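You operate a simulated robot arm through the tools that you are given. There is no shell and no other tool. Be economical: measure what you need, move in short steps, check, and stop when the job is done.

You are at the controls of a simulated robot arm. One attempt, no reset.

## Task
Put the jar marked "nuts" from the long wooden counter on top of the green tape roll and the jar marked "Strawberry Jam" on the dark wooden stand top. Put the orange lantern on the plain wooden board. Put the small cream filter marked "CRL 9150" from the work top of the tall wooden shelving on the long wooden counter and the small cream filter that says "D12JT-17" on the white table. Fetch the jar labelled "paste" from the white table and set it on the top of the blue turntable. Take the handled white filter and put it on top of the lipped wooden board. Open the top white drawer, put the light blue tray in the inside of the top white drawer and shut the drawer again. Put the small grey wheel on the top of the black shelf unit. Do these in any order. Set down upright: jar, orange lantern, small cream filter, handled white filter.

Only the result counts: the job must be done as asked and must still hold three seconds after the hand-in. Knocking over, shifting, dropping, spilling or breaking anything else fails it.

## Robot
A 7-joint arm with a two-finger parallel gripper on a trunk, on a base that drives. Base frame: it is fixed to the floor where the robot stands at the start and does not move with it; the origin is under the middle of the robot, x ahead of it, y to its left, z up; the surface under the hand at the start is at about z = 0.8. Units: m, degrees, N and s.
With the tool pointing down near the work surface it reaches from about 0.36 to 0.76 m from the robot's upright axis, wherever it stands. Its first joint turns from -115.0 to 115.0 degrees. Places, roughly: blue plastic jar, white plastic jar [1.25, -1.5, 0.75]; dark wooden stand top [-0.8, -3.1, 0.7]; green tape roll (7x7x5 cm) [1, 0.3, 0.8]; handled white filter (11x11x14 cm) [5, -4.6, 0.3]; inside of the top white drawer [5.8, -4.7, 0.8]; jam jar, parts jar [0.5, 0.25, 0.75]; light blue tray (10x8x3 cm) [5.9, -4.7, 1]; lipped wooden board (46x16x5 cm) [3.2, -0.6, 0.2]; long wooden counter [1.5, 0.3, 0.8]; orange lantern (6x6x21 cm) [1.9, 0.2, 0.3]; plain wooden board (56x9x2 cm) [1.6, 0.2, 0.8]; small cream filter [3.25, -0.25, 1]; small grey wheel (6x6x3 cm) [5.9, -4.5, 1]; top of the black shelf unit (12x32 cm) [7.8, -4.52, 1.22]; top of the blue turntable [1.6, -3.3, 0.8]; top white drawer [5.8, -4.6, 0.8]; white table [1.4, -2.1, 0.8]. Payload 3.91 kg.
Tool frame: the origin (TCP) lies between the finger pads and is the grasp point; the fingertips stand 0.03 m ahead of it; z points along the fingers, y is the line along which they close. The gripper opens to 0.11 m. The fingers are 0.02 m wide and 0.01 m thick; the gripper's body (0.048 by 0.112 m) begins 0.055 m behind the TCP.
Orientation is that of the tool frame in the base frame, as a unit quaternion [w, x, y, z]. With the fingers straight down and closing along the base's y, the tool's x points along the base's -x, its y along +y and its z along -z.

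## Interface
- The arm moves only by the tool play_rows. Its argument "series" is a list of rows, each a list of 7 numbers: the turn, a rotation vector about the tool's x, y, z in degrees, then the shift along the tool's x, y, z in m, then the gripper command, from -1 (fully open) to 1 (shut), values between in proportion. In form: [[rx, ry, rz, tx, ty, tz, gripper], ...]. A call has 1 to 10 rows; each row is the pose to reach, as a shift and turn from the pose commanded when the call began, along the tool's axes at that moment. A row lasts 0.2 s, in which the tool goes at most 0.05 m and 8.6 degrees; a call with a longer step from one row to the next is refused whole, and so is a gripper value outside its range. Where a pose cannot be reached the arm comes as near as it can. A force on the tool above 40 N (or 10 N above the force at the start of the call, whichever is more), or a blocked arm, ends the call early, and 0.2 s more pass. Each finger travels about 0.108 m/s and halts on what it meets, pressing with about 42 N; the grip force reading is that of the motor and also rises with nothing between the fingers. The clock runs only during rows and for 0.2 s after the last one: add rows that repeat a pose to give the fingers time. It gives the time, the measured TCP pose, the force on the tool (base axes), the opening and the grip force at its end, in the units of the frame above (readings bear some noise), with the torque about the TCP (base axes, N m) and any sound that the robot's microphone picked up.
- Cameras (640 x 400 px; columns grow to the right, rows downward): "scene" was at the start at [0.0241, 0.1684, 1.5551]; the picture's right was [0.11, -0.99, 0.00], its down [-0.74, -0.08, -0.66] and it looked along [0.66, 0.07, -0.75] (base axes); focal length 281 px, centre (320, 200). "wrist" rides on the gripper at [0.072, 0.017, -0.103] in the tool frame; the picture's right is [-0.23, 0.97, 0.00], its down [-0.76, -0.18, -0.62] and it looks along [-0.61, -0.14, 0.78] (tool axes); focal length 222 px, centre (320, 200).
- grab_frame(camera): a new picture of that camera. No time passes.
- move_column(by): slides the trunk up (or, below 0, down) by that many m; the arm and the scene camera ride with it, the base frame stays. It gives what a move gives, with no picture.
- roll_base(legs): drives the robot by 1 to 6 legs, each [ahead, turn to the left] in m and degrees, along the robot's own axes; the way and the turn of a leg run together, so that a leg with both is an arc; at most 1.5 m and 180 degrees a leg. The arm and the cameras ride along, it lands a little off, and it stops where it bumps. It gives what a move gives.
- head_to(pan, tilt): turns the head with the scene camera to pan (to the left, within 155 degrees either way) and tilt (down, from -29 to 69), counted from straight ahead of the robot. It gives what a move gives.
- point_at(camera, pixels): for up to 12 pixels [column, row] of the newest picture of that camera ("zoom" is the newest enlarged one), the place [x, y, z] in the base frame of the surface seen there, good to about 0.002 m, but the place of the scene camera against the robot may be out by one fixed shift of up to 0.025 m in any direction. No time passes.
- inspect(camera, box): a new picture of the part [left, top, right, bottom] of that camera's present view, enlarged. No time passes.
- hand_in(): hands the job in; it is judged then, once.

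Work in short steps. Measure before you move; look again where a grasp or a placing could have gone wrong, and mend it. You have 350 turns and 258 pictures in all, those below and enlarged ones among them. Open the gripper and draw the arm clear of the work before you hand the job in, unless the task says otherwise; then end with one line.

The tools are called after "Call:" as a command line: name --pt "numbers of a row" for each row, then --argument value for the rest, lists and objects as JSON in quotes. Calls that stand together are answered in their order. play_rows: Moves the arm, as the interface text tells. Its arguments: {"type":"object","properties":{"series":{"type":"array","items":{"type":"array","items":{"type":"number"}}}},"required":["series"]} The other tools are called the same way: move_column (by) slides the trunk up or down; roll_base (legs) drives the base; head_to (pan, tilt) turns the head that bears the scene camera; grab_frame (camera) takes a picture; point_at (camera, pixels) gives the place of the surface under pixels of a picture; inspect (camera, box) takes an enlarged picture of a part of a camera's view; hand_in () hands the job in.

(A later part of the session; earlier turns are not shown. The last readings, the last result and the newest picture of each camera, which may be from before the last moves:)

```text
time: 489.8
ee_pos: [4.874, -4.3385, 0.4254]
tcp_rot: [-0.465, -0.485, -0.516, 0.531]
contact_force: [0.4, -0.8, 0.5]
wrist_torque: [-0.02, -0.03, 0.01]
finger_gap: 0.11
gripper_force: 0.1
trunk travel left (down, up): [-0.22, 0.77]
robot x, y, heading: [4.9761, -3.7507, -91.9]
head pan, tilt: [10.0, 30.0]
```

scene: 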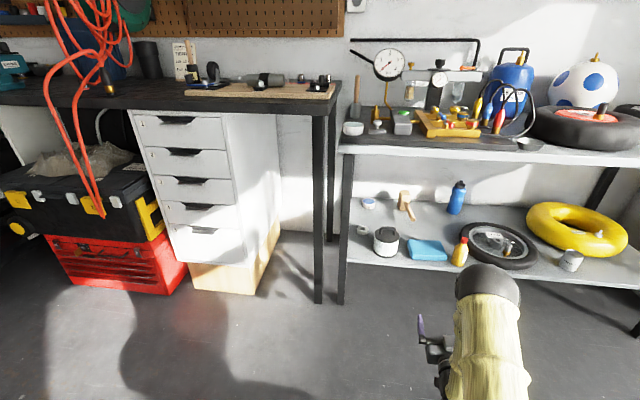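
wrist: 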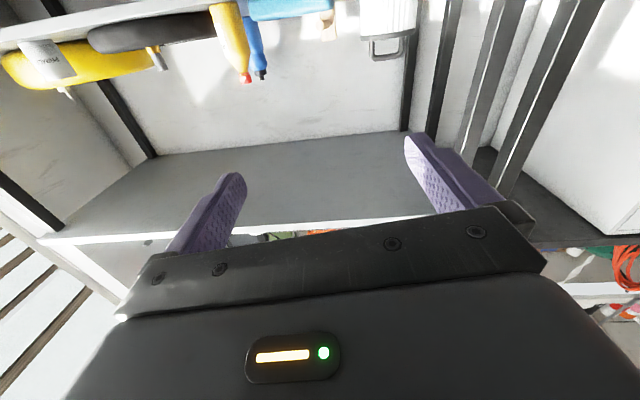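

Call:
play_rows --pt "0 6 1.4 -0.014 0.032 0.01 -1" --pt "0 12 2.8 -0.028 0.064 0.03 -1" --pt "0 18 4.2 -0.042 0.096 0.06 -1" --pt "0 25 5.6 -0.0566 0.1287 0.091 -1" --pt "0 25 5.6 -0.0566 0.1287 0.091 -1"

Call:
grab_frame --camera "wrist"

```text
time: 491.0
ee_pos: [5.0071, -4.4348, 0.469]
tcp_rot: [0.368, 0.613, 0.58, -0.391]
contact_force: [-0.1, -0.2, 0.5]
wrist_torque: [-0.01, 0.01, 0.0]
finger_gap: 0.1102
gripper_force: 0.2
trunk travel left (down, up): [-0.22, 0.77]
robot x, y, heading: [4.9752, -3.7512, -91.8]
head pan, tilt: [10.0, 30.0]
```

```text
91 pictures are left
```

wrist: 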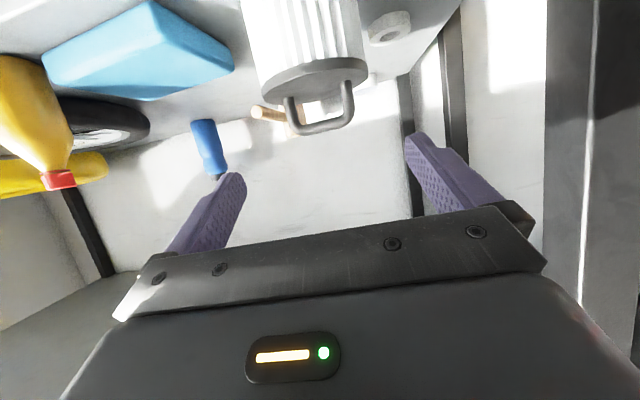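

Call:
point_at --camera "wrist" --pixels '[[289, 110], [348, 98], [320, 125], [300, 128], [340, 118], [320, 85], [262, 85], [366, 65], [310, 75]]'

```text
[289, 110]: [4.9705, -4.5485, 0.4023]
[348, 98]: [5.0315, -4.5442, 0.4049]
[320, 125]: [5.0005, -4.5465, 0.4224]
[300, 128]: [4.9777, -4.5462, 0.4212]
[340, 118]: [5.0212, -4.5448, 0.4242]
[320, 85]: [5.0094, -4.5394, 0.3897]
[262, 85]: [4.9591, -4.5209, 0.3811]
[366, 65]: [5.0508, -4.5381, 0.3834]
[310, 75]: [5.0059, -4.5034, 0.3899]
```

Aligned (handle centre x=5.001). Advance 0.12 along the tool and close on the handle legs.

Call:
play_rows --pt "0 0 0 0 0 0.04 -1" --pt "0 0 0 0 0 0.08 -1" --pt "0 0 0 0 0 0.12 -1" --pt "0 0 0 0 0 0.12 -1"

Call:
grab_frame --camera "wrist"

```text
time: 492.0
ee_pos: [5.0005, -4.5429, 0.4188]
tcp_rot: [0.367, 0.613, 0.58, -0.391]
contact_force: [-0.6, -0.5, 0.4]
wrist_torque: [0.0, 0.01, -0.01]
finger_gap: 0.1099
gripper_force: 0.1
trunk travel left (down, up): [-0.22, 0.77]
robot x, y, heading: [4.9785, -3.7474, -91.6]
head pan, tilt: [10.0, 30.0]
```

```text
90 pictures are left
```

wrist: 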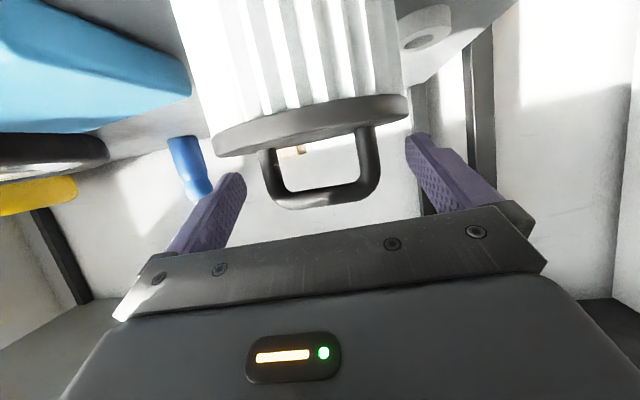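

Call:
play_rows --pt "0 0 0 0 0 0 -0.3" --pt "0 0 0 0 0 0 0.3" --pt "0 0 0 0 0 0 1" --pt "0 0 0 0 0 0 1" --pt "0 0 0 0 0 0 1"

Call:
play_rows --pt "0 0 0 -0.018 0 -0.0085 1" --pt "0 0 0 -0.036 0 -0.017 1" --pt "0 0 0 -0.036 0 -0.017 1"

Call:
grab_frame --camera "wrist"

Call:
inspect --camera "scene" --box '[320, 150, 480, 290]'

```text
time: 493.2
ee_pos: [5.0006, -4.5423, 0.4188]
tcp_rot: [0.368, 0.612, 0.581, -0.391]
contact_force: [0.5, -1.2, -0.3]
wrist_torque: [-0.01, 0.0, 0.01]
finger_gap: 0.0705
gripper_force: 42.5
trunk travel left (down, up): [-0.22, 0.77]
robot x, y, heading: [4.9735, -3.7492, -91.3]
head pan, tilt: [10.0, 30.0]
```

```text
time: 494.0
ee_pos: [4.9983, -4.5407, 0.4572]
tcp_rot: [0.367, 0.613, 0.58, -0.39]
contact_force: [-0.2, -0.1, -2.5]
wrist_torque: [0.04, -0.02, -0.02]
finger_gap: 0.0704
gripper_force: 42.0
trunk travel left (down, up): [-0.22, 0.77]
robot x, y, heading: [4.9743, -3.7487, -91.6]
head pan, tilt: [10.0, 30.0]
```

```text
89 pictures are left
```

wrist: 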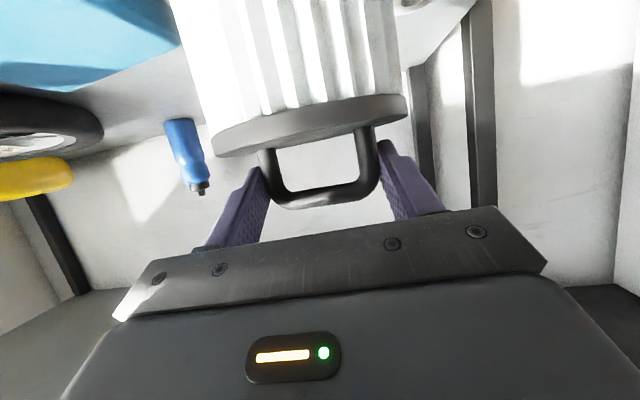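

```text
2.86 times, centred on (400, 220) of scene
```

zoom: 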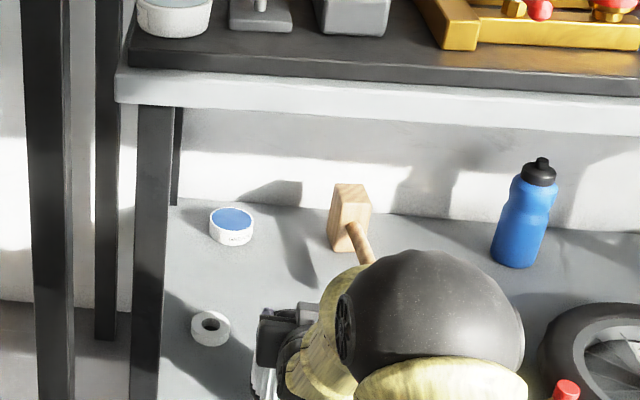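

Handle gripped; the filter hangs upright. Back out from under the table, then retract the arm.

Call:
roll_base --legs '[[-0.5, 0]]'

Call:
play_rows --pt "0 0 0 0 0 -0.04 1" --pt "0 0 0 0 0 -0.08 1" --pt "0 0 0 0.01 0 -0.12 1" --pt "0 0 0 0.03 0 -0.15 1" --pt "0 0 0 0.05 0 -0.18 1"

Call:
grab_frame --camera "wrist"

```text
time: 497.4
ee_pos: [5.0189, -4.0319, 0.457]
tcp_rot: [0.369, 0.61, 0.583, -0.389]
contact_force: [-0.5, 0.5, -2.4]
wrist_torque: [-0.02, 0.02, 0.0]
finger_gap: 0.0702
gripper_force: 42.4
trunk travel left (down, up): [-0.22, 0.77]
robot x, y, heading: [4.9872, -3.2465, -90.7]
head pan, tilt: [10.0, 30.0]
```

```text
time: 498.6
ee_pos: [5.0274, -3.8464, 0.4887]
tcp_rot: [0.371, 0.609, 0.584, -0.389]
contact_force: [0.4, -0.5, -2.0]
wrist_torque: [0.04, 0.01, -0.02]
finger_gap: 0.0703
gripper_force: 42.3
trunk travel left (down, up): [-0.22, 0.77]
robot x, y, heading: [4.987, -3.2443, -91.1]
head pan, tilt: [10.0, 30.0]
```

```text
87 pictures are left
```

wrist: 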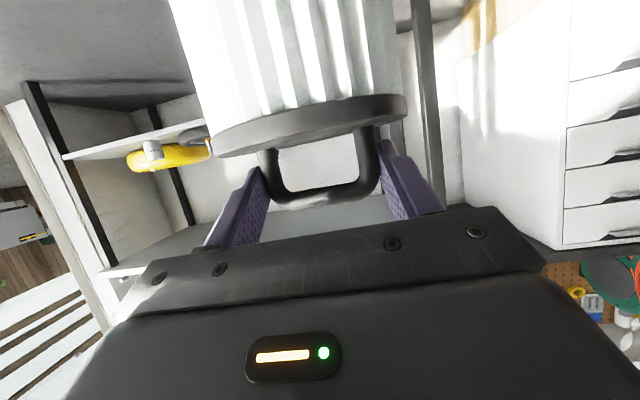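

Drive back out to the yard: heading 180°, to x≈2.45, then north.

Call:
roll_base --legs '[[0, -89], [1.4, 0], [1.1, 0], [0, -90], [1.2, 0]]'

Call:
head_to --pan -35 --tilt 25

Call:
grab_frame --camera "scene"

```text
time: 531.1
ee_pos: [2.4323, -1.3252, 0.4896]
tcp_rot: [0.389, -0.583, 0.611, 0.369]
contact_force: [-0.1, -0.4, 0.0]
wrist_torque: [0.03, 0.01, 0.01]
finger_gap: 0.0001
gripper_force: 37.4
trunk travel left (down, up): [-0.22, 0.77]
robot x, y, heading: [2.4685, -1.9319, 88.9]
head pan, tilt: [10.0, 30.0]
```

```text
time: 532.2
ee_pos: [2.4312, -1.3255, 0.4889]
tcp_rot: [0.389, -0.583, 0.61, 0.369]
contact_force: [-0.1, -0.6, -0.5]
wrist_torque: [-0.01, -0.03, -0.02]
finger_gap: 0.0
gripper_force: 37.2
trunk travel left (down, up): [-0.22, 0.77]
robot x, y, heading: [2.4687, -1.9311, 88.9]
head pan, tilt: [-35.0, 25.0]
```

```text
86 pictures are left
```

scene: 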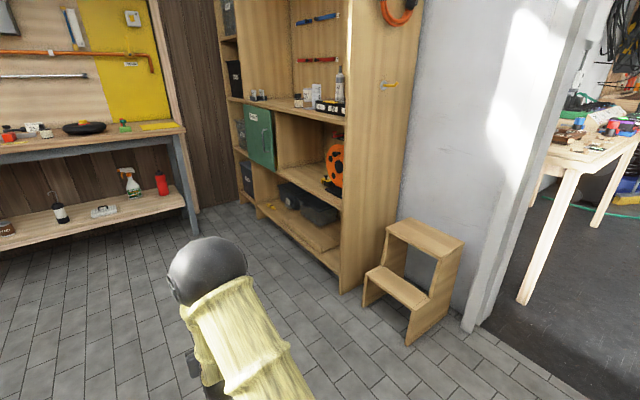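

The filter slipped out on the way (gap 0). I look back along the route for it.

Call:
head_to --pan -150 --tilt 35

Call:
grab_frame --camera "scene"

Call:
head_to --pan -100 --tilt 30

Call:
grab_frame --camera "scene"

```text
time: 534.2
ee_pos: [2.4311, -1.3268, 0.4899]
tcp_rot: [0.39, -0.582, 0.61, 0.369]
contact_force: [0.3, 0.4, 0.4]
wrist_torque: [0.04, 0.02, 0.01]
finger_gap: 0.0
gripper_force: 38.2
trunk travel left (down, up): [-0.22, 0.77]
robot x, y, heading: [2.4658, -1.9344, 88.6]
head pan, tilt: [-150.0, 35.0]
```

```text
85 pictures are left
```

scene: 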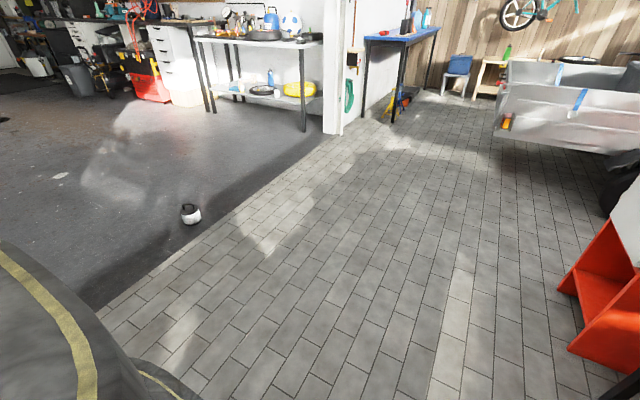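

```text
time: 535.4
ee_pos: [2.432, -1.3254, 0.4905]
tcp_rot: [0.388, -0.584, 0.61, 0.37]
contact_force: [0.3, 0.0, 0.0]
wrist_torque: [0.01, 0.0, 0.01]
finger_gap: 0.0
gripper_force: 38.0
trunk travel left (down, up): [-0.22, 0.77]
robot x, y, heading: [2.4712, -1.9332, 88.7]
head pan, tilt: [-100.0, 30.0]
```

```text
84 pictures are left
```

scene: 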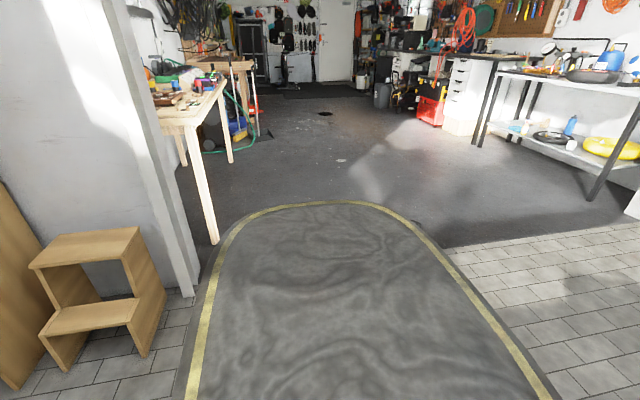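

I see it at (190,214) in the pan −150 view, on the garage floor. Zoom and measure.

Call:
head_to --pan -135 --tilt 30

Call:
grab_frame --camera "scene"

```text
time: 536.4
ee_pos: [2.4325, -1.3267, 0.4899]
tcp_rot: [0.39, -0.582, 0.611, 0.368]
contact_force: [0.3, -0.6, 0.0]
wrist_torque: [-0.04, -0.02, 0.01]
finger_gap: 0.0
gripper_force: 37.9
trunk travel left (down, up): [-0.22, 0.77]
robot x, y, heading: [2.4616, -1.9303, 88.8]
head pan, tilt: [-135.0, 30.0]
```

```text
83 pictures are left
```

scene: 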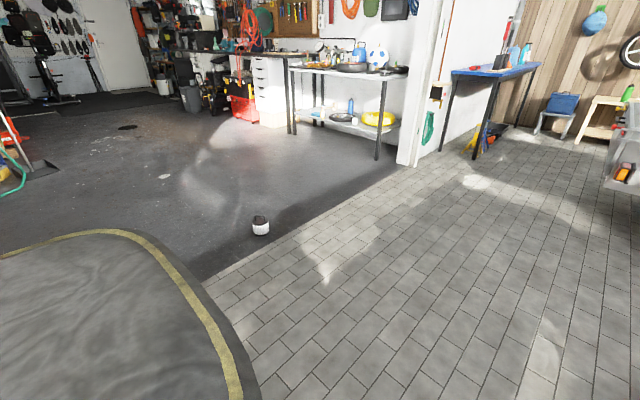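

Call:
inspect --camera "scene" --box '[235, 205, 290, 245]'

Call:
point_at --camera "scene" --pixels '[[261, 229], [261, 218], [270, 240]]'

```text
10.00 times, centred on (262, 225) of scene
```

zoom: 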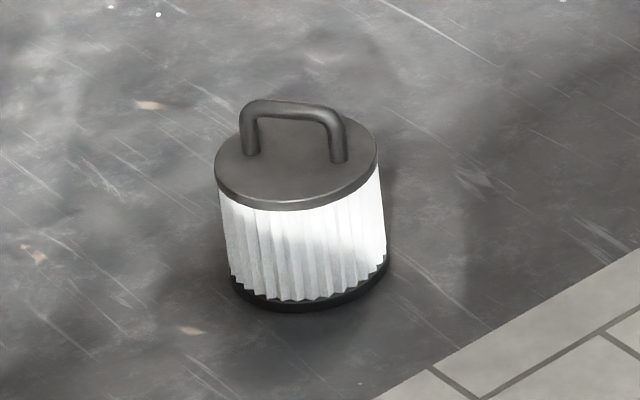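

```text
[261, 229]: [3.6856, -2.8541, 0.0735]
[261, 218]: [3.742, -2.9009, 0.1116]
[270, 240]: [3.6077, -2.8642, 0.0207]
```

The filter is standing upright and intact at (3.71,-2.88). I measure the handle's direction.

Call:
point_at --camera "zoom" --pixels '[[250, 125], [251, 145], [337, 140], [339, 155], [290, 105], [270, 103], [320, 113], [300, 185], [230, 160], [370, 160], [300, 230]]'

```text
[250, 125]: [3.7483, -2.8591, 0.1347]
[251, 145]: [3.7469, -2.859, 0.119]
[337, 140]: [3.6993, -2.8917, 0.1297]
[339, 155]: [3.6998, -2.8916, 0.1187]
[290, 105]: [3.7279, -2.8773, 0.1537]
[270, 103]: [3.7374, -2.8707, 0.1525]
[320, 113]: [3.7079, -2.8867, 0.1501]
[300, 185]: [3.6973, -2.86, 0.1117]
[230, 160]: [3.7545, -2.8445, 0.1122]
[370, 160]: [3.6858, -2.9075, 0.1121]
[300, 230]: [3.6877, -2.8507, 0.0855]
```

Handle bar runs at 34°, centre ≈(3.722,-2.876). I'll approach from the northwest with heading −56°. Raise trunk for safety and drive.

Call:
move_column --by 0.3

Call:
roll_base --legs '[[0, -111], [0.9, 0], [0, -34]]'

Call:
head_to --pan 0 --tilt 50

Call:
grab_frame --camera "scene"

```text
time: 539.4
ee_pos: [2.4315, -1.3269, 0.7903]
tcp_rot: [0.39, -0.582, 0.611, 0.369]
contact_force: [0.8, 0.0, 0.0]
wrist_torque: [0.01, 0.0, -0.01]
finger_gap: 0.0002
gripper_force: 38.2
trunk travel left (down, up): [-0.52, 0.47]
robot x, y, heading: [2.467, -1.9321, 88.9]
head pan, tilt: [-135.0, 30.0]
```

```text
time: 553.8
ee_pos: [3.6729, -2.7305, 0.7893]
tcp_rot: [0.469, 0.406, 0.74, -0.26]
contact_force: [-0.7, 0.0, -0.3]
wrist_torque: [0.01, 0.02, -0.02]
finger_gap: 0.0
gripper_force: 37.9
trunk travel left (down, up): [-0.52, 0.47]
robot x, y, heading: [3.2962, -2.2586, -56.2]
head pan, tilt: [-135.0, 30.0]
```

```text
time: 556.0
ee_pos: [3.6747, -2.7288, 0.7892]
tcp_rot: [0.469, 0.407, 0.74, -0.261]
contact_force: [-0.5, -0.6, -0.8]
wrist_torque: [0.0, 0.02, 0.0]
finger_gap: 0.0
gripper_force: 38.4
trunk travel left (down, up): [-0.52, 0.47]
robot x, y, heading: [3.2979, -2.2544, -56.0]
head pan, tilt: [0.0, 50.0]
```

```text
81 pictures are left
```

scene: 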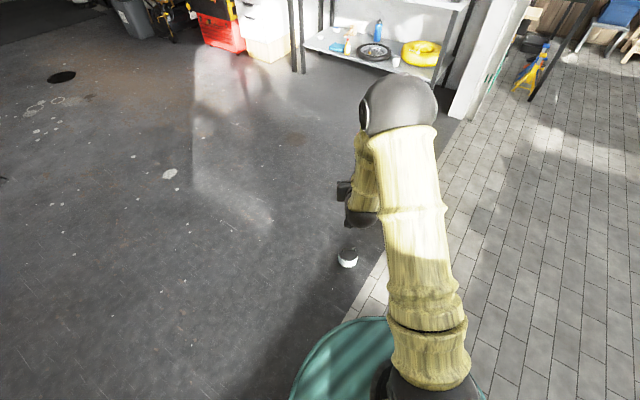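

Roll the hand −90° (fingers closing vertically-diagonal), opening to ~3 cm.

Call:
play_rows --pt "0 0 -8.5 0 0 0 0.5" --pt "0 0 -17 0 0 0 0.45" --pt "0 0 -25.5 0 0 0 0.45" --pt "0 0 -34 0 0 0 0.45" --pt "0 0 -42.5 0 0 0 0.45" --pt "0 0 -51 0 0 0 0.45" --pt "0 0 -59.5 0 0 0 0.45" --pt "0 0 -68 0 0 0 0.45" --pt "0 0 -76.5 0 0 0 0.45" --pt "0 0 -85 0 0 0 0.45"

Call:
move_column --by -0.4

Call:
grab_frame --camera "wrist"

Call:
grab_frame --camera "scene"

```text
time: 558.2
ee_pos: [3.6741, -2.7304, 0.79]
tcp_rot: [0.17, -0.201, 0.82, -0.508]
contact_force: [1.0, -0.4, -0.1]
wrist_torque: [-0.01, 0.01, -0.01]
finger_gap: 0.03
gripper_force: 0.2
trunk travel left (down, up): [-0.52, 0.47]
robot x, y, heading: [3.2992, -2.2588, -56.1]
head pan, tilt: [0.0, 50.0]
```

```text
time: 562.0
ee_pos: [3.673, -2.7298, 0.3891]
tcp_rot: [0.171, -0.2, 0.82, -0.508]
contact_force: [0.0, 0.8, -0.2]
wrist_torque: [0.04, -0.01, -0.02]
finger_gap: 0.0302
gripper_force: 0.0
trunk travel left (down, up): [-0.12, 0.87]
robot x, y, heading: [3.2942, -2.2572, -56.1]
head pan, tilt: [0.0, 50.0]
```

```text
80 pictures are left
```

wrist: 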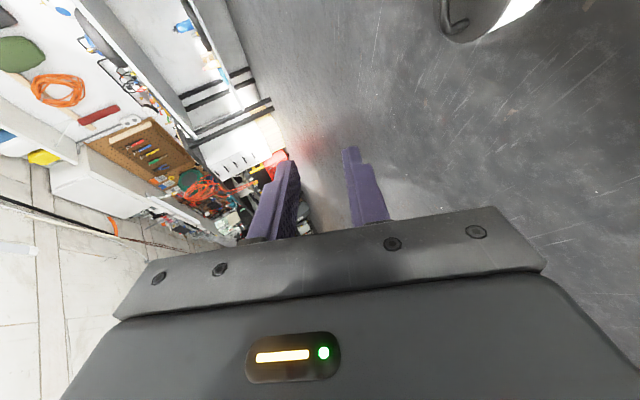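

```text
79 pictures are left
```

scene: 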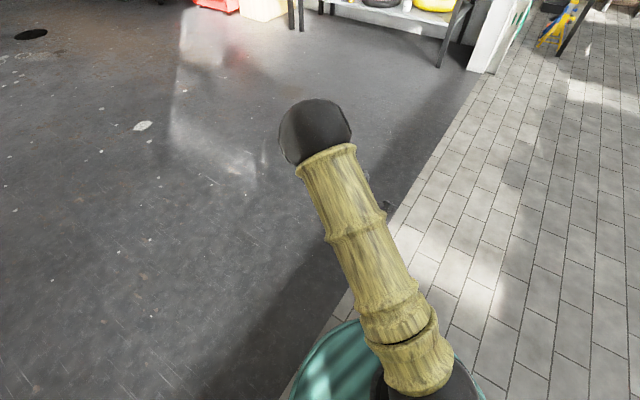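

Call:
inspect --camera "wrist" --box '[420, 0, 540, 60]'

Call:
point_at --camera "zoom" --pixels '[[120, 20], [130, 80], [150, 130], [180, 150], [225, 100], [215, 110], [135, 60], [250, 160], [400, 100], [200, 140]]'

```text
5.33 times, centred on (480, 30) of wrist
```

zoom: 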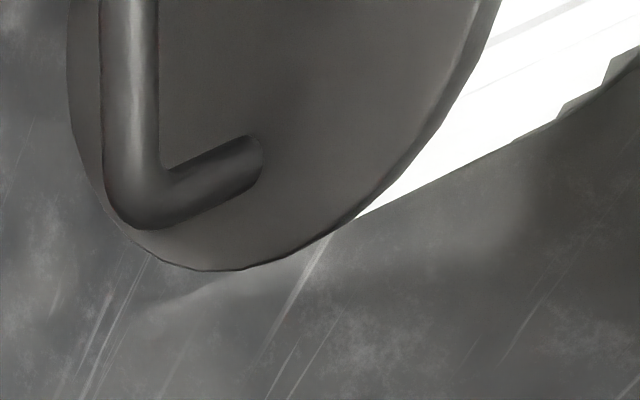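

```text
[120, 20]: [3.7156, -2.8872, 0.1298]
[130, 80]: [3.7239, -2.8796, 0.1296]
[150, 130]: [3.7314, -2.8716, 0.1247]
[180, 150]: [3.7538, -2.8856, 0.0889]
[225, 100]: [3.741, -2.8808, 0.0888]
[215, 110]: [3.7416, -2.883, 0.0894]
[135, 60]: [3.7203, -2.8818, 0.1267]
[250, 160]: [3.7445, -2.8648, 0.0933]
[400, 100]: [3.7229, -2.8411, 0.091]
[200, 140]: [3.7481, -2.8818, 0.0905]
```

Bar: top z 0.130, centre ≈(3.7215,-2.8795), lid 0.090. Lower the trunk 0.1 and move to a pre-grasp 10 cm back along the tool.

Call:
move_column --by -0.1

Call:
play_rows --pt "0 0 -2 0.015 0.027 0.03 0.53" --pt "0 0 -4 0.03 0.054 0.06 0.53" --pt "0 0 -5 0.0455 0.081 0.0926 0.53" --pt "0 0 -5 0.0455 0.081 0.0926 0.53"

Call:
grab_frame --camera "wrist"

```text
time: 563.4
ee_pos: [3.6731, -2.7281, 0.2891]
tcp_rot: [0.172, -0.2, 0.82, -0.509]
contact_force: [0.7, -0.2, 0.2]
wrist_torque: [-0.02, 0.0, 0.01]
finger_gap: 0.0304
gripper_force: 0.0
trunk travel left (down, up): [-0.02, 0.97]
robot x, y, heading: [3.2938, -2.2543, -56.3]
head pan, tilt: [0.0, 50.0]
```

```text
time: 564.4
ee_pos: [3.6641, -2.7882, 0.1684]
tcp_rot: [0.147, -0.235, 0.81, -0.516]
contact_force: [0.3, 0.1, 0.4]
wrist_torque: [0.02, 0.04, 0.01]
finger_gap: 0.026
gripper_force: 0.2
trunk travel left (down, up): [-0.02, 0.97]
robot x, y, heading: [3.2965, -2.2531, -56.0]
head pan, tilt: [0.0, 50.0]
```

```text
77 pictures are left
```

wrist: 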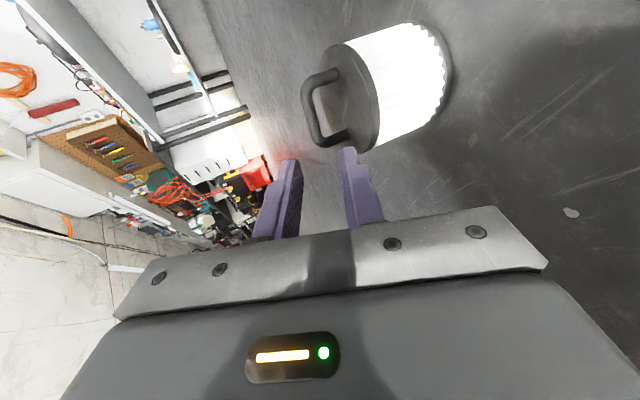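

Call:
inspect --camera "wrist" --box '[290, 50, 390, 160]'

Call:
point_at --camera "zoom" --pixels '[[190, 130], [180, 180], [195, 230], [215, 290], [230, 320], [200, 115], [250, 100], [300, 310], [270, 320], [185, 205], [310, 200], [330, 250]]'

```text
3.64 times, centred on (340, 105) of wrist
```

zoom: 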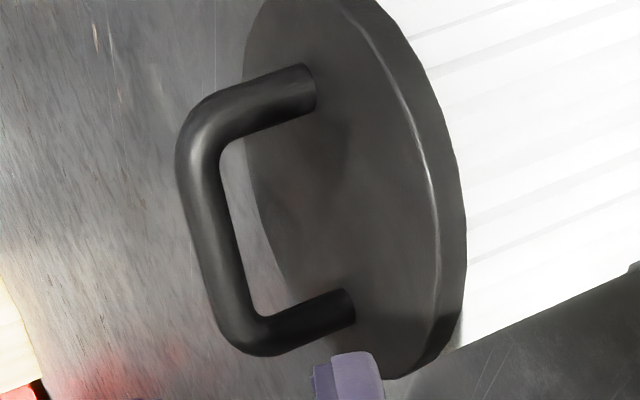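

```text
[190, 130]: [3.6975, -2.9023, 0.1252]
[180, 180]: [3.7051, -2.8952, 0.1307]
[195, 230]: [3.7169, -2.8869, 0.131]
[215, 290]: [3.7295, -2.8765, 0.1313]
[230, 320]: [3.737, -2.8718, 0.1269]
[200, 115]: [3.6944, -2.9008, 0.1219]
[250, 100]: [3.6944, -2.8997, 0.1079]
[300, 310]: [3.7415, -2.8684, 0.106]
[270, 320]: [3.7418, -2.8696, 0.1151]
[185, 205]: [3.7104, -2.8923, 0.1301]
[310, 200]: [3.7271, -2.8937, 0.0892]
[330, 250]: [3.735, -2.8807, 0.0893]
```

Refined bar centre (3.720,-2.886,0.1255). Correct 9 mm laterally, advance 0.104 and close on the bar.

Call:
play_rows --pt "0 0 0 0.0046 -0.0088 0 0.53" --pt "0 0 0 0.0046 -0.0088 0.035 0.53" --pt "0 0 0 0.0046 -0.0088 0.07 0.53" --pt "0 0 0 0.0046 -0.0088 0.09 0.53" --pt "0 0 0 0.0046 -0.0088 0.104 0.53" --pt "0 0 0 0.0046 -0.0088 0.104 0.53"

Call:
inspect --camera "wrist" --box '[230, 60, 430, 220]'

```text
time: 565.8
ee_pos: [3.7145, -2.872, 0.1361]
tcp_rot: [0.148, -0.235, 0.811, -0.516]
contact_force: [-0.1, 0.9, -0.2]
wrist_torque: [-0.02, 0.02, -0.02]
finger_gap: 0.0259
gripper_force: 0.1
trunk travel left (down, up): [-0.02, 0.97]
robot x, y, heading: [3.2937, -2.2557, -56.5]
head pan, tilt: [0.0, 50.0]
```

```text
2.50 times, centred on (330, 140) of wrist
```

zoom: 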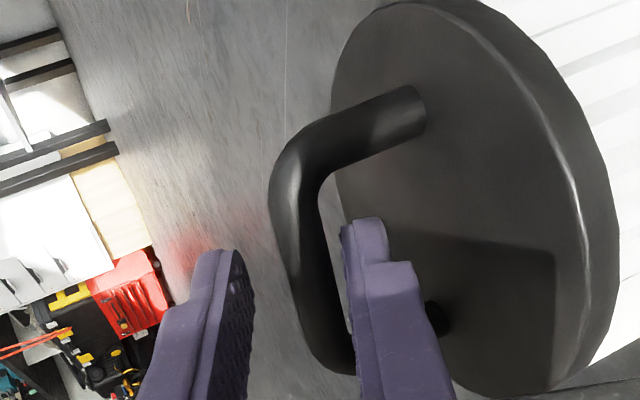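

Lower finger is inside the arch. Shift 4 mm down and close.

Call:
play_rows --pt "0 0 0 0 0.004 0 0.53" --pt "0 0 0 0 0.004 0 0.7" --pt "0 0 0 0 0.004 0 1" --pt "0 0 0 0 0.004 0 1" --pt "0 0 0 0 0.004 0 1"

Call:
inspect --camera "wrist" --box '[230, 60, 430, 220]'

```text
time: 567.0
ee_pos: [3.7136, -2.8701, 0.1333]
tcp_rot: [0.148, -0.235, 0.81, -0.516]
contact_force: [-1.2, -0.6, 0.1]
wrist_torque: [-0.12, 0.17, -0.06]
finger_gap: 0.011
gripper_force: 42.0
trunk travel left (down, up): [-0.02, 0.97]
robot x, y, heading: [3.2961, -2.2536, -56.2]
head pan, tilt: [0.0, 50.0]
```

```text
2.50 times, centred on (330, 140) of wrist
```

zoom: 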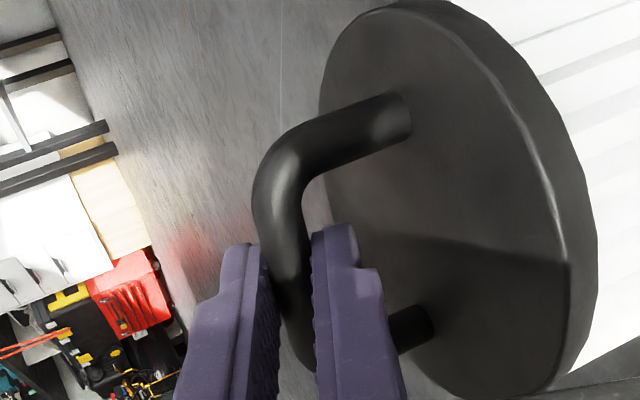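

Bar held (gap 0.011) and hooked. Lift with the trunk, retract a bit, and check.

Call:
move_column --by 0.3

Call:
play_rows --pt "0 0 0 0 0 -0.03 1" --pt "0 0 0 0 0 -0.06 1" --pt "0 0 0 0 0 -0.09 1" --pt "0 0 0 0 0 -0.12 1" --pt "0 0 0 0 0 -0.15 1"

Call:
grab_frame --camera "wrist"

```text
time: 570.0
ee_pos: [3.7134, -2.8716, 0.4339]
tcp_rot: [0.149, -0.235, 0.81, -0.516]
contact_force: [-0.2, -1.0, -2.4]
wrist_torque: [0.02, 0.06, 0.01]
finger_gap: 0.0109
gripper_force: 41.8
trunk travel left (down, up): [-0.32, 0.67]
robot x, y, heading: [3.2945, -2.2529, -56.1]
head pan, tilt: [0.0, 50.0]
```

```text
time: 571.2
ee_pos: [3.6409, -2.7543, 0.4955]
tcp_rot: [0.148, -0.236, 0.81, -0.516]
contact_force: [0.0, 0.3, -2.0]
wrist_torque: [0.01, 0.06, 0.02]
finger_gap: 0.011
gripper_force: 42.0
trunk travel left (down, up): [-0.32, 0.67]
robot x, y, heading: [3.2953, -2.2563, -55.7]
head pan, tilt: [0.0, 50.0]
```

```text
73 pictures are left
```

wrist: 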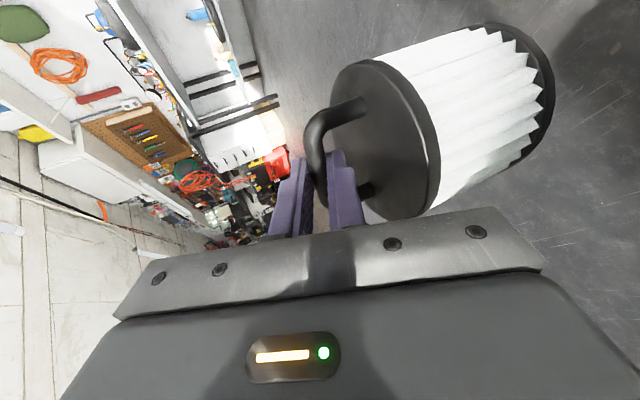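

Held well and upright. Drive to (2.45,-0.65) in stages, checking the grip after each.

Call:
roll_base --legs '[[0, -124]]'

Call:
roll_base --legs '[[0.85, 0], [0, -90]]'

Call:
roll_base --legs '[[1.2, 0]]'

Call:
grab_frame --camera "wrist"

```text
time: 579.0
ee_pos: [2.6884, -2.2703, 0.4968]
tcp_rot: [-0.383, 0.6, 0.593, -0.377]
contact_force: [0.6, -0.9, -2.7]
wrist_torque: [0.02, -0.04, -0.03]
finger_gap: 0.0113
gripper_force: 42.1
trunk travel left (down, up): [-0.32, 0.67]
robot x, y, heading: [3.2961, -2.2559, -179.2]
head pan, tilt: [0.0, 50.0]
```

```text
time: 589.7
ee_pos: [2.3861, -1.6659, 0.4952]
tcp_rot: [-0.537, 0.843, 0.021, -0.011]
contact_force: [-0.2, 0.3, -2.4]
wrist_torque: [-0.01, -0.01, -0.03]
finger_gap: 0.0111
gripper_force: 42.1
trunk travel left (down, up): [-0.32, 0.67]
robot x, y, heading: [2.4433, -2.2684, 94.3]
head pan, tilt: [0.0, 50.0]
```

```text
time: 596.8
ee_pos: [2.2924, -0.4681, 0.4963]
tcp_rot: [-0.537, 0.843, 0.022, -0.011]
contact_force: [0.2, -0.2, -1.9]
wrist_torque: [-0.05, -0.02, 0.02]
finger_gap: 0.0111
gripper_force: 42.1
trunk travel left (down, up): [-0.32, 0.67]
robot x, y, heading: [2.3493, -1.0742, 94.4]
head pan, tilt: [0.0, 50.0]
```

```text
72 pictures are left
```

wrist: 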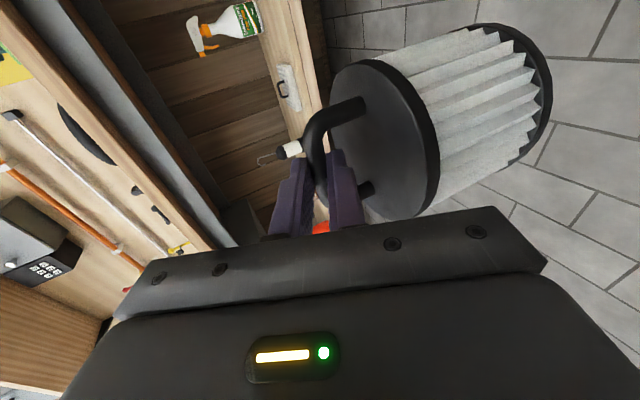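

Still secure. Go 0.33 m further, turn to face the shelving, and look.

Call:
roll_base --legs '[[0.33, 0], [0, -94]]'

Call:
head_to --pan 0 --tilt 38

Call:
grab_frame --camera "scene"

Call:
grab_frame --camera "wrist"

```text
time: 605.0
ee_pos: [2.927, -0.7241, 0.4957]
tcp_rot: [-0.378, 0.597, -0.596, 0.381]
contact_force: [0.0, 0.4, -2.2]
wrist_torque: [0.05, 0.04, -0.01]
finger_gap: 0.0112
gripper_force: 41.8
trunk travel left (down, up): [-0.32, 0.67]
robot x, y, heading: [2.3211, -0.7456, 1.7]
head pan, tilt: [0.0, 50.0]
```

```text
time: 605.7
ee_pos: [2.9264, -0.7248, 0.4952]
tcp_rot: [-0.377, 0.598, -0.597, 0.381]
contact_force: [-0.1, 0.0, -2.1]
wrist_torque: [-0.03, 0.04, 0.01]
finger_gap: 0.0111
gripper_force: 42.3
trunk travel left (down, up): [-0.32, 0.67]
robot x, y, heading: [2.3193, -0.7471, 1.4]
head pan, tilt: [0.0, 38.0]
```

```text
71 pictures are left
```

scene: 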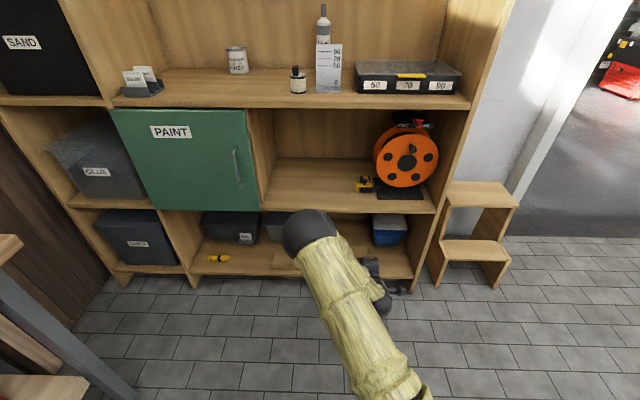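

```text
70 pictures are left
```

wrist: 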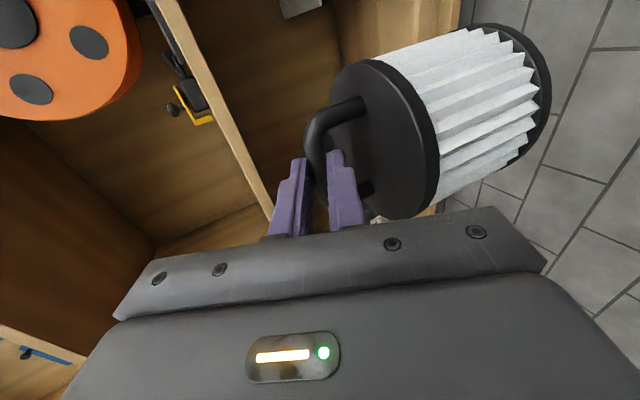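

Call:
inspect --camera "scene" --box '[190, 190, 450, 300]'

Call:
point_at --camera "zoom" --pixels '[[225, 165], [215, 180], [230, 195], [150, 190], [220, 205], [520, 45], [480, 45], [545, 190], [450, 150], [550, 215], [260, 120], [540, 130]]'

```text
2.46 times, centred on (320, 245) of scene
```

zoom: 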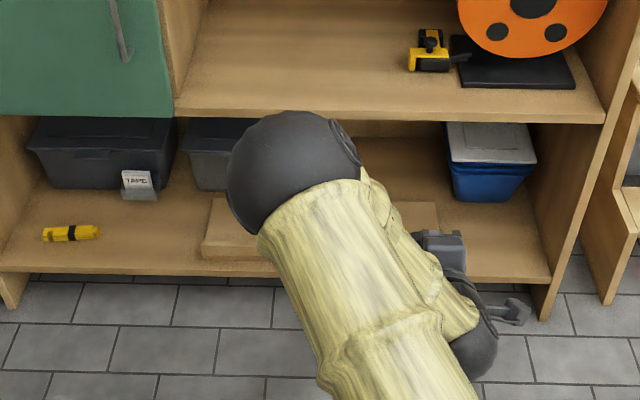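

```text
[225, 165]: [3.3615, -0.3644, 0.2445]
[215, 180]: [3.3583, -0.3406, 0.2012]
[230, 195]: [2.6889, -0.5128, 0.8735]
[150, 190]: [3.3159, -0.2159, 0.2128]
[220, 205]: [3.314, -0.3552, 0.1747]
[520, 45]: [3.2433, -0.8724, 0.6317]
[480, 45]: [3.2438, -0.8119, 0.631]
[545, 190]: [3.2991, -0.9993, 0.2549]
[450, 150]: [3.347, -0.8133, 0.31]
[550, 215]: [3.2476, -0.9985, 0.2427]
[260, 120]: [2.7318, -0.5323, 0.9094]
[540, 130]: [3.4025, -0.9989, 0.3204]
```

The elbow hides the board. I turn the base 30° left to see past the arm.

Call:
roll_base --legs '[[0, 32]]'

Call:
head_to --pan -32 --tilt 38

Call:
inspect --camera "scene" --box '[190, 180, 450, 300]'

```text
time: 608.3
ee_pos: [2.8206, -0.4043, 0.4956]
tcp_rot: [-0.469, 0.74, -0.407, 0.259]
contact_force: [0.6, -0.6, -3.0]
wrist_torque: [-0.03, 0.05, -0.03]
finger_gap: 0.0112
gripper_force: 41.7
trunk travel left (down, up): [-0.32, 0.67]
robot x, y, heading: [2.3188, -0.7476, 34.1]
head pan, tilt: [0.0, 38.0]
```

```text
time: 609.3
ee_pos: [2.8201, -0.4027, 0.4952]
tcp_rot: [-0.469, 0.74, -0.406, 0.26]
contact_force: [-1.2, -0.2, -2.1]
wrist_torque: [0.01, 0.04, -0.02]
finger_gap: 0.0112
gripper_force: 42.3
trunk travel left (down, up): [-0.32, 0.67]
robot x, y, heading: [2.322, -0.7459, 33.8]
head pan, tilt: [-32.0, 38.0]
```

```text
2.46 times, centred on (320, 240) of scene
```

zoom: 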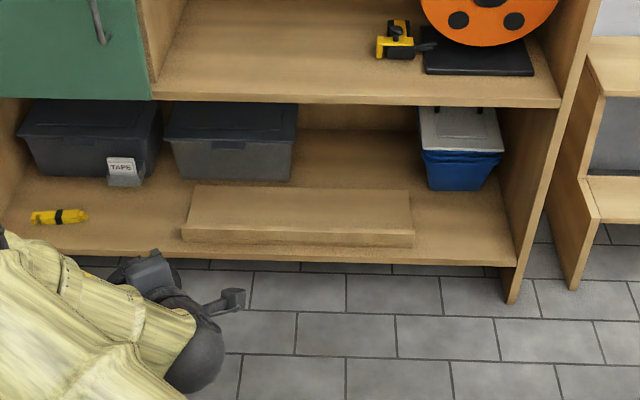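

Call:
point_at --camera "zoom" --pixels '[[195, 188], [408, 192], [410, 225], [185, 225], [300, 190], [300, 205], [300, 220], [300, 228], [300, 232], [300, 240], [300, 250], [300, 255]]'

Call:
inspect --camera "scene" --box '[255, 210, 365, 265]'

Call:
point_at --camera "zoom" --pixels '[[320, 40], [320, 80], [320, 120], [320, 150], [320, 165], [320, 180], [320, 20], [350, 370], [320, 200], [560, 180]]'

```text
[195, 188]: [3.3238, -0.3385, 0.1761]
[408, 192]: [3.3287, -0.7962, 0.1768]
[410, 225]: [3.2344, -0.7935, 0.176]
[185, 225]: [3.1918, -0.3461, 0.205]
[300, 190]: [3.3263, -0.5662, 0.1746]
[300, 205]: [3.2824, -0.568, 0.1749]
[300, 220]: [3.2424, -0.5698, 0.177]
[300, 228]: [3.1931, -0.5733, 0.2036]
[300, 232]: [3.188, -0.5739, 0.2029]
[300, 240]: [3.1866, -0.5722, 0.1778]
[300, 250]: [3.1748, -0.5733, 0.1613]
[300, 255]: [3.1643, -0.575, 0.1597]
```

```text
5.82 times, centred on (310, 238) of scene
```

zoom: 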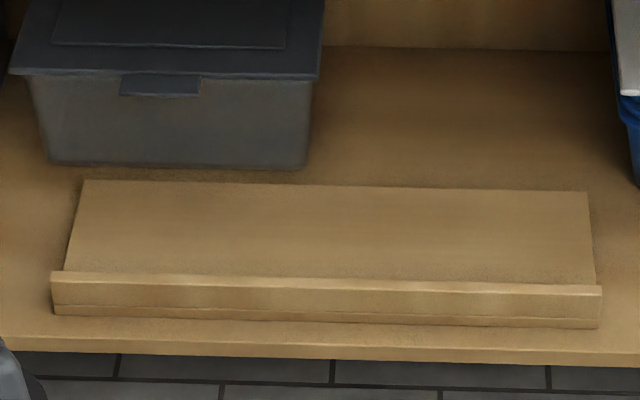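

```text
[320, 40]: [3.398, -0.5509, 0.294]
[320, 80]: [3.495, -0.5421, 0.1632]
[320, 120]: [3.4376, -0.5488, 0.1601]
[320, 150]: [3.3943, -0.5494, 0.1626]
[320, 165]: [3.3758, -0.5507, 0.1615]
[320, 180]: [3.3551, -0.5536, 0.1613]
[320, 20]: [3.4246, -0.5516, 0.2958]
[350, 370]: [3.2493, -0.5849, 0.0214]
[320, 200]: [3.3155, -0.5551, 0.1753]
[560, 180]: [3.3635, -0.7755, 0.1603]
```

Board: platform z≈0.155, lip at x≈3.182–3.192 (top 0.182), back edge 3.33, y −0.345…−0.804. Target filter axis (3.261,-0.59). Turn back and drive 0.22 closer.

Call:
roll_base --legs '[[0, -33.8], [0.22, 0]]'

Call:
grab_frame --camera "wrist"

```text
time: 613.4
ee_pos: [3.1531, -0.7256, 0.4955]
tcp_rot: [0.376, -0.595, 0.6, -0.381]
contact_force: [-0.6, 0.5, -2.9]
wrist_torque: [-0.02, 0.05, 0.01]
finger_gap: 0.0111
gripper_force: 42.0
trunk travel left (down, up): [-0.32, 0.67]
robot x, y, heading: [2.544, -0.7439, 1.3]
head pan, tilt: [-32.0, 38.0]
```

```text
66 pictures are left
```

wrist: 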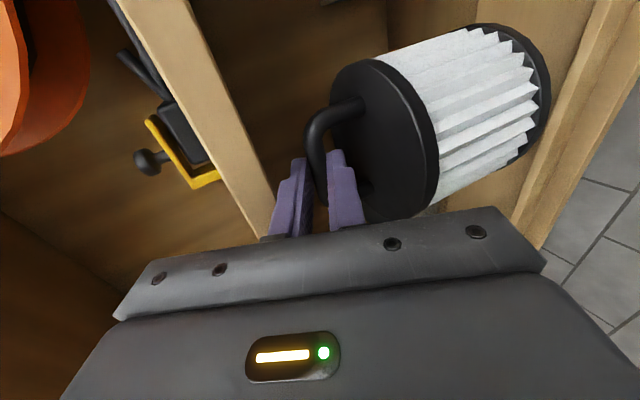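

Shift left to y=-0.59, then lower the trunk 0.14.

Call:
play_rows --pt "0 0 0 -0.035 0 0 1" --pt "0 0 0 -0.07 0 0 1" --pt "0 0 0 -0.105 0 0 1" --pt "0 0 0 -0.135 0 0 1"

Call:
move_column --by -0.13

Call:
grab_frame --camera "wrist"

```text
time: 614.4
ee_pos: [3.1555, -0.5891, 0.4978]
tcp_rot: [0.376, -0.595, 0.6, -0.382]
contact_force: [0.0, -0.9, -3.2]
wrist_torque: [-0.03, -0.01, 0.02]
finger_gap: 0.011
gripper_force: 41.8
trunk travel left (down, up): [-0.32, 0.67]
robot x, y, heading: [2.5457, -0.7443, 1.0]
head pan, tilt: [-32.0, 38.0]
```

```text
time: 616.0
ee_pos: [3.1541, -0.5904, 0.368]
tcp_rot: [0.377, -0.595, 0.599, -0.381]
contact_force: [-0.2, -0.5, -2.4]
wrist_torque: [0.0, 0.06, 0.01]
finger_gap: 0.0112
gripper_force: 41.9
trunk travel left (down, up): [-0.19, 0.8]
robot x, y, heading: [2.5426, -0.7432, 1.2]
head pan, tilt: [-32.0, 38.0]
```

```text
65 pictures are left
```

wrist: 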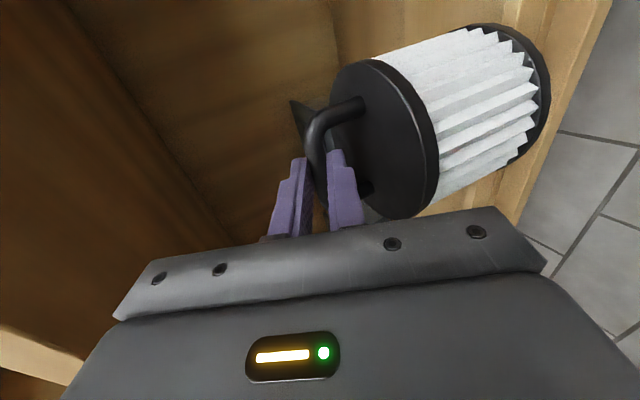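

Call:
inspect --camera "wrist" --box '[400, 0, 640, 200]'

Call:
point_at --camera "zoom" --pixels '[[300, 60], [350, 120], [375, 160], [350, 260], [250, 330], [420, 100], [450, 150], [480, 60], [400, 220], [350, 330], [430, 250], [520, 40]]'

```text
2.00 times, centred on (520, 100) of wrist
```

zoom: 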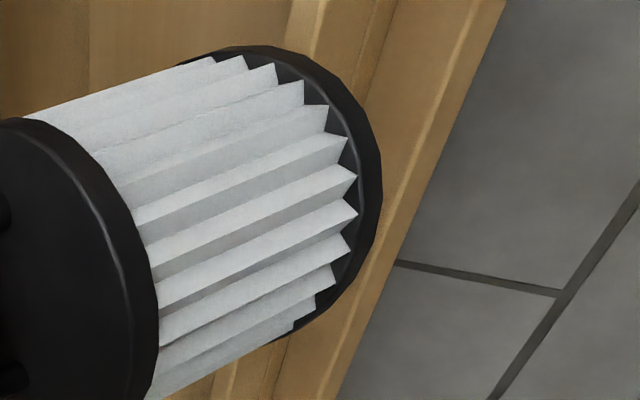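

```text
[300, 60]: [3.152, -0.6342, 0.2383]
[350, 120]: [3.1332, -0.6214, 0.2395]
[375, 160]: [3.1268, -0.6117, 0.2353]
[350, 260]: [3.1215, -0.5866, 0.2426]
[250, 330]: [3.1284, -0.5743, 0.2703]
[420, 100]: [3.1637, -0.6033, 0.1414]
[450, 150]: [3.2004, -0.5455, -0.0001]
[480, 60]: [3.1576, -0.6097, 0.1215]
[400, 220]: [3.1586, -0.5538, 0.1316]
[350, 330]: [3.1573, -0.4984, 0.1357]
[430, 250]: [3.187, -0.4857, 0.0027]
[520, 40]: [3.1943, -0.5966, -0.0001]
```

Call:
point_at --camera "zoom" --pixels '[[305, 20], [320, 20], [330, 20], [345, 20], [365, 20], [380, 20], [400, 20], [420, 20], [215, 385], [235, 370], [250, 370], [290, 360]]'

```text
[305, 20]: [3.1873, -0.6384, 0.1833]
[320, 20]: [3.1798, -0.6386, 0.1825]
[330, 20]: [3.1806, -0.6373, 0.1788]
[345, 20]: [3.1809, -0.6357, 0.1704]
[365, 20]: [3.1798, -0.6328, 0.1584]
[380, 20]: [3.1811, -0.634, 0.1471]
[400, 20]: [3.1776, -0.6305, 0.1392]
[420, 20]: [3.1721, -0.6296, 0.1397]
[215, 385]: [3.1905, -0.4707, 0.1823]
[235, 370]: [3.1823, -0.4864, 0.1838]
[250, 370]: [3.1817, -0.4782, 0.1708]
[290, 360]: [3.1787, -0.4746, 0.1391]
```

Lip confirmed (x=3.181, top 0.183). Advance 8.5 cm forward over the platform.

Call:
play_rows --pt "0 0 0 0 -0.012 0.0255 1" --pt "0 0 0 0 -0.024 0.051 1" --pt "0 0 0 0 -0.0361 0.0765 1" --pt "0 0 0 0 -0.0361 0.0765 1"

Call:
inspect --camera "wrist" --box '[400, 0, 640, 200]'

Call:
point_at --camera "zoom" --pixels '[[350, 260], [375, 160], [340, 290], [330, 40], [420, 100], [400, 150], [440, 150], [370, 230], [200, 50], [100, 60], [300, 60]]'

```text
time: 617.0
ee_pos: [3.2371, -0.592, 0.3681]
tcp_rot: [0.376, -0.595, 0.599, -0.382]
contact_force: [0.4, 0.1, -1.4]
wrist_torque: [0.03, 0.05, 0.02]
finger_gap: 0.0109
gripper_force: 42.0
trunk travel left (down, up): [-0.19, 0.8]
robot x, y, heading: [2.5457, -0.743, 1.0]
head pan, tilt: [-32.0, 38.0]
```

```text
2.00 times, centred on (520, 100) of wrist
```

zoom: 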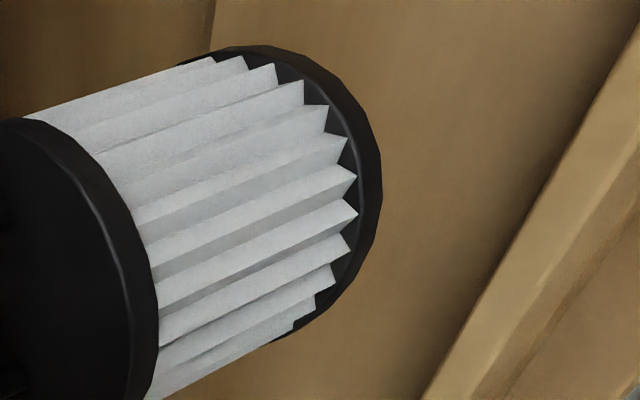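

```text
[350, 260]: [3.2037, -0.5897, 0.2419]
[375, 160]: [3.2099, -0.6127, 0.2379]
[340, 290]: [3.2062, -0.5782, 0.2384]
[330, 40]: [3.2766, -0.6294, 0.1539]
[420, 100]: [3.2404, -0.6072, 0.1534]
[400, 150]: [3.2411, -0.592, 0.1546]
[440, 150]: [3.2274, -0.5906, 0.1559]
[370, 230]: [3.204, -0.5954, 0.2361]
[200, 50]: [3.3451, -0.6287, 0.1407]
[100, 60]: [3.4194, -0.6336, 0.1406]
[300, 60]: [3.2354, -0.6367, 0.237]
```

Filter spans x 3.204–3.314 above the platform (z 0.1545), bottom ≈0.236. Lower by trunk 7.2 cm, then small arm steps.

Call:
move_column --by -0.072

Call:
play_rows --pt "0 0 0 0 0.0018 0.0009 1" --pt "0 0 0 0 0.0036 0.0017 1" --pt "0 0 0 0 0.0054 0.0026 1"

Call:
inspect --camera "wrist" --box '[400, 0, 640, 200]'

```text
time: 618.1
ee_pos: [3.2381, -0.5914, 0.2966]
tcp_rot: [0.376, -0.595, 0.599, -0.382]
contact_force: [-0.1, -0.5, -1.5]
wrist_torque: [0.0, 0.01, -0.01]
finger_gap: 0.011
gripper_force: 41.3
trunk travel left (down, up): [-0.118, 0.872]
robot x, y, heading: [2.5473, -0.7464, 1.1]
head pan, tilt: [-32.0, 38.0]
```

```text
time: 618.9
ee_pos: [3.2382, -0.5929, 0.2919]
tcp_rot: [0.376, -0.594, 0.599, -0.382]
contact_force: [0.0, 0.3, -1.7]
wrist_torque: [0.0, 0.07, 0.03]
finger_gap: 0.0111
gripper_force: 41.8
trunk travel left (down, up): [-0.118, 0.872]
robot x, y, heading: [2.5455, -0.7419, 1.1]
head pan, tilt: [-32.0, 38.0]
```

```text
2.00 times, centred on (520, 100) of wrist
```

zoom: 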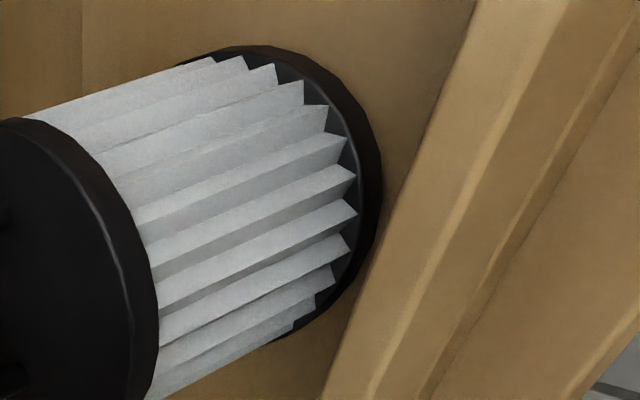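

Continue lowering in 2 mm steps until contact.

Call:
play_rows --pt "0 0 0 0 0.0018 0.0009 1" --pt "0 0 0 0 0.0036 0.0017 1" --pt "0 0 0 0 0.0054 0.0026 1"

```text
time: 619.7
ee_pos: [3.2381, -0.591, 0.2878]
tcp_rot: [0.38, -0.594, 0.597, -0.383]
contact_force: [-4.6, 1.7, 19.1]
wrist_torque: [-0.45, -0.35, -0.09]
finger_gap: 0.0112
gripper_force: 42.3
trunk travel left (down, up): [-0.118, 0.872]
robot x, y, heading: [2.5468, -0.7422, 1.1]
head pan, tilt: [-32.0, 38.0]
```

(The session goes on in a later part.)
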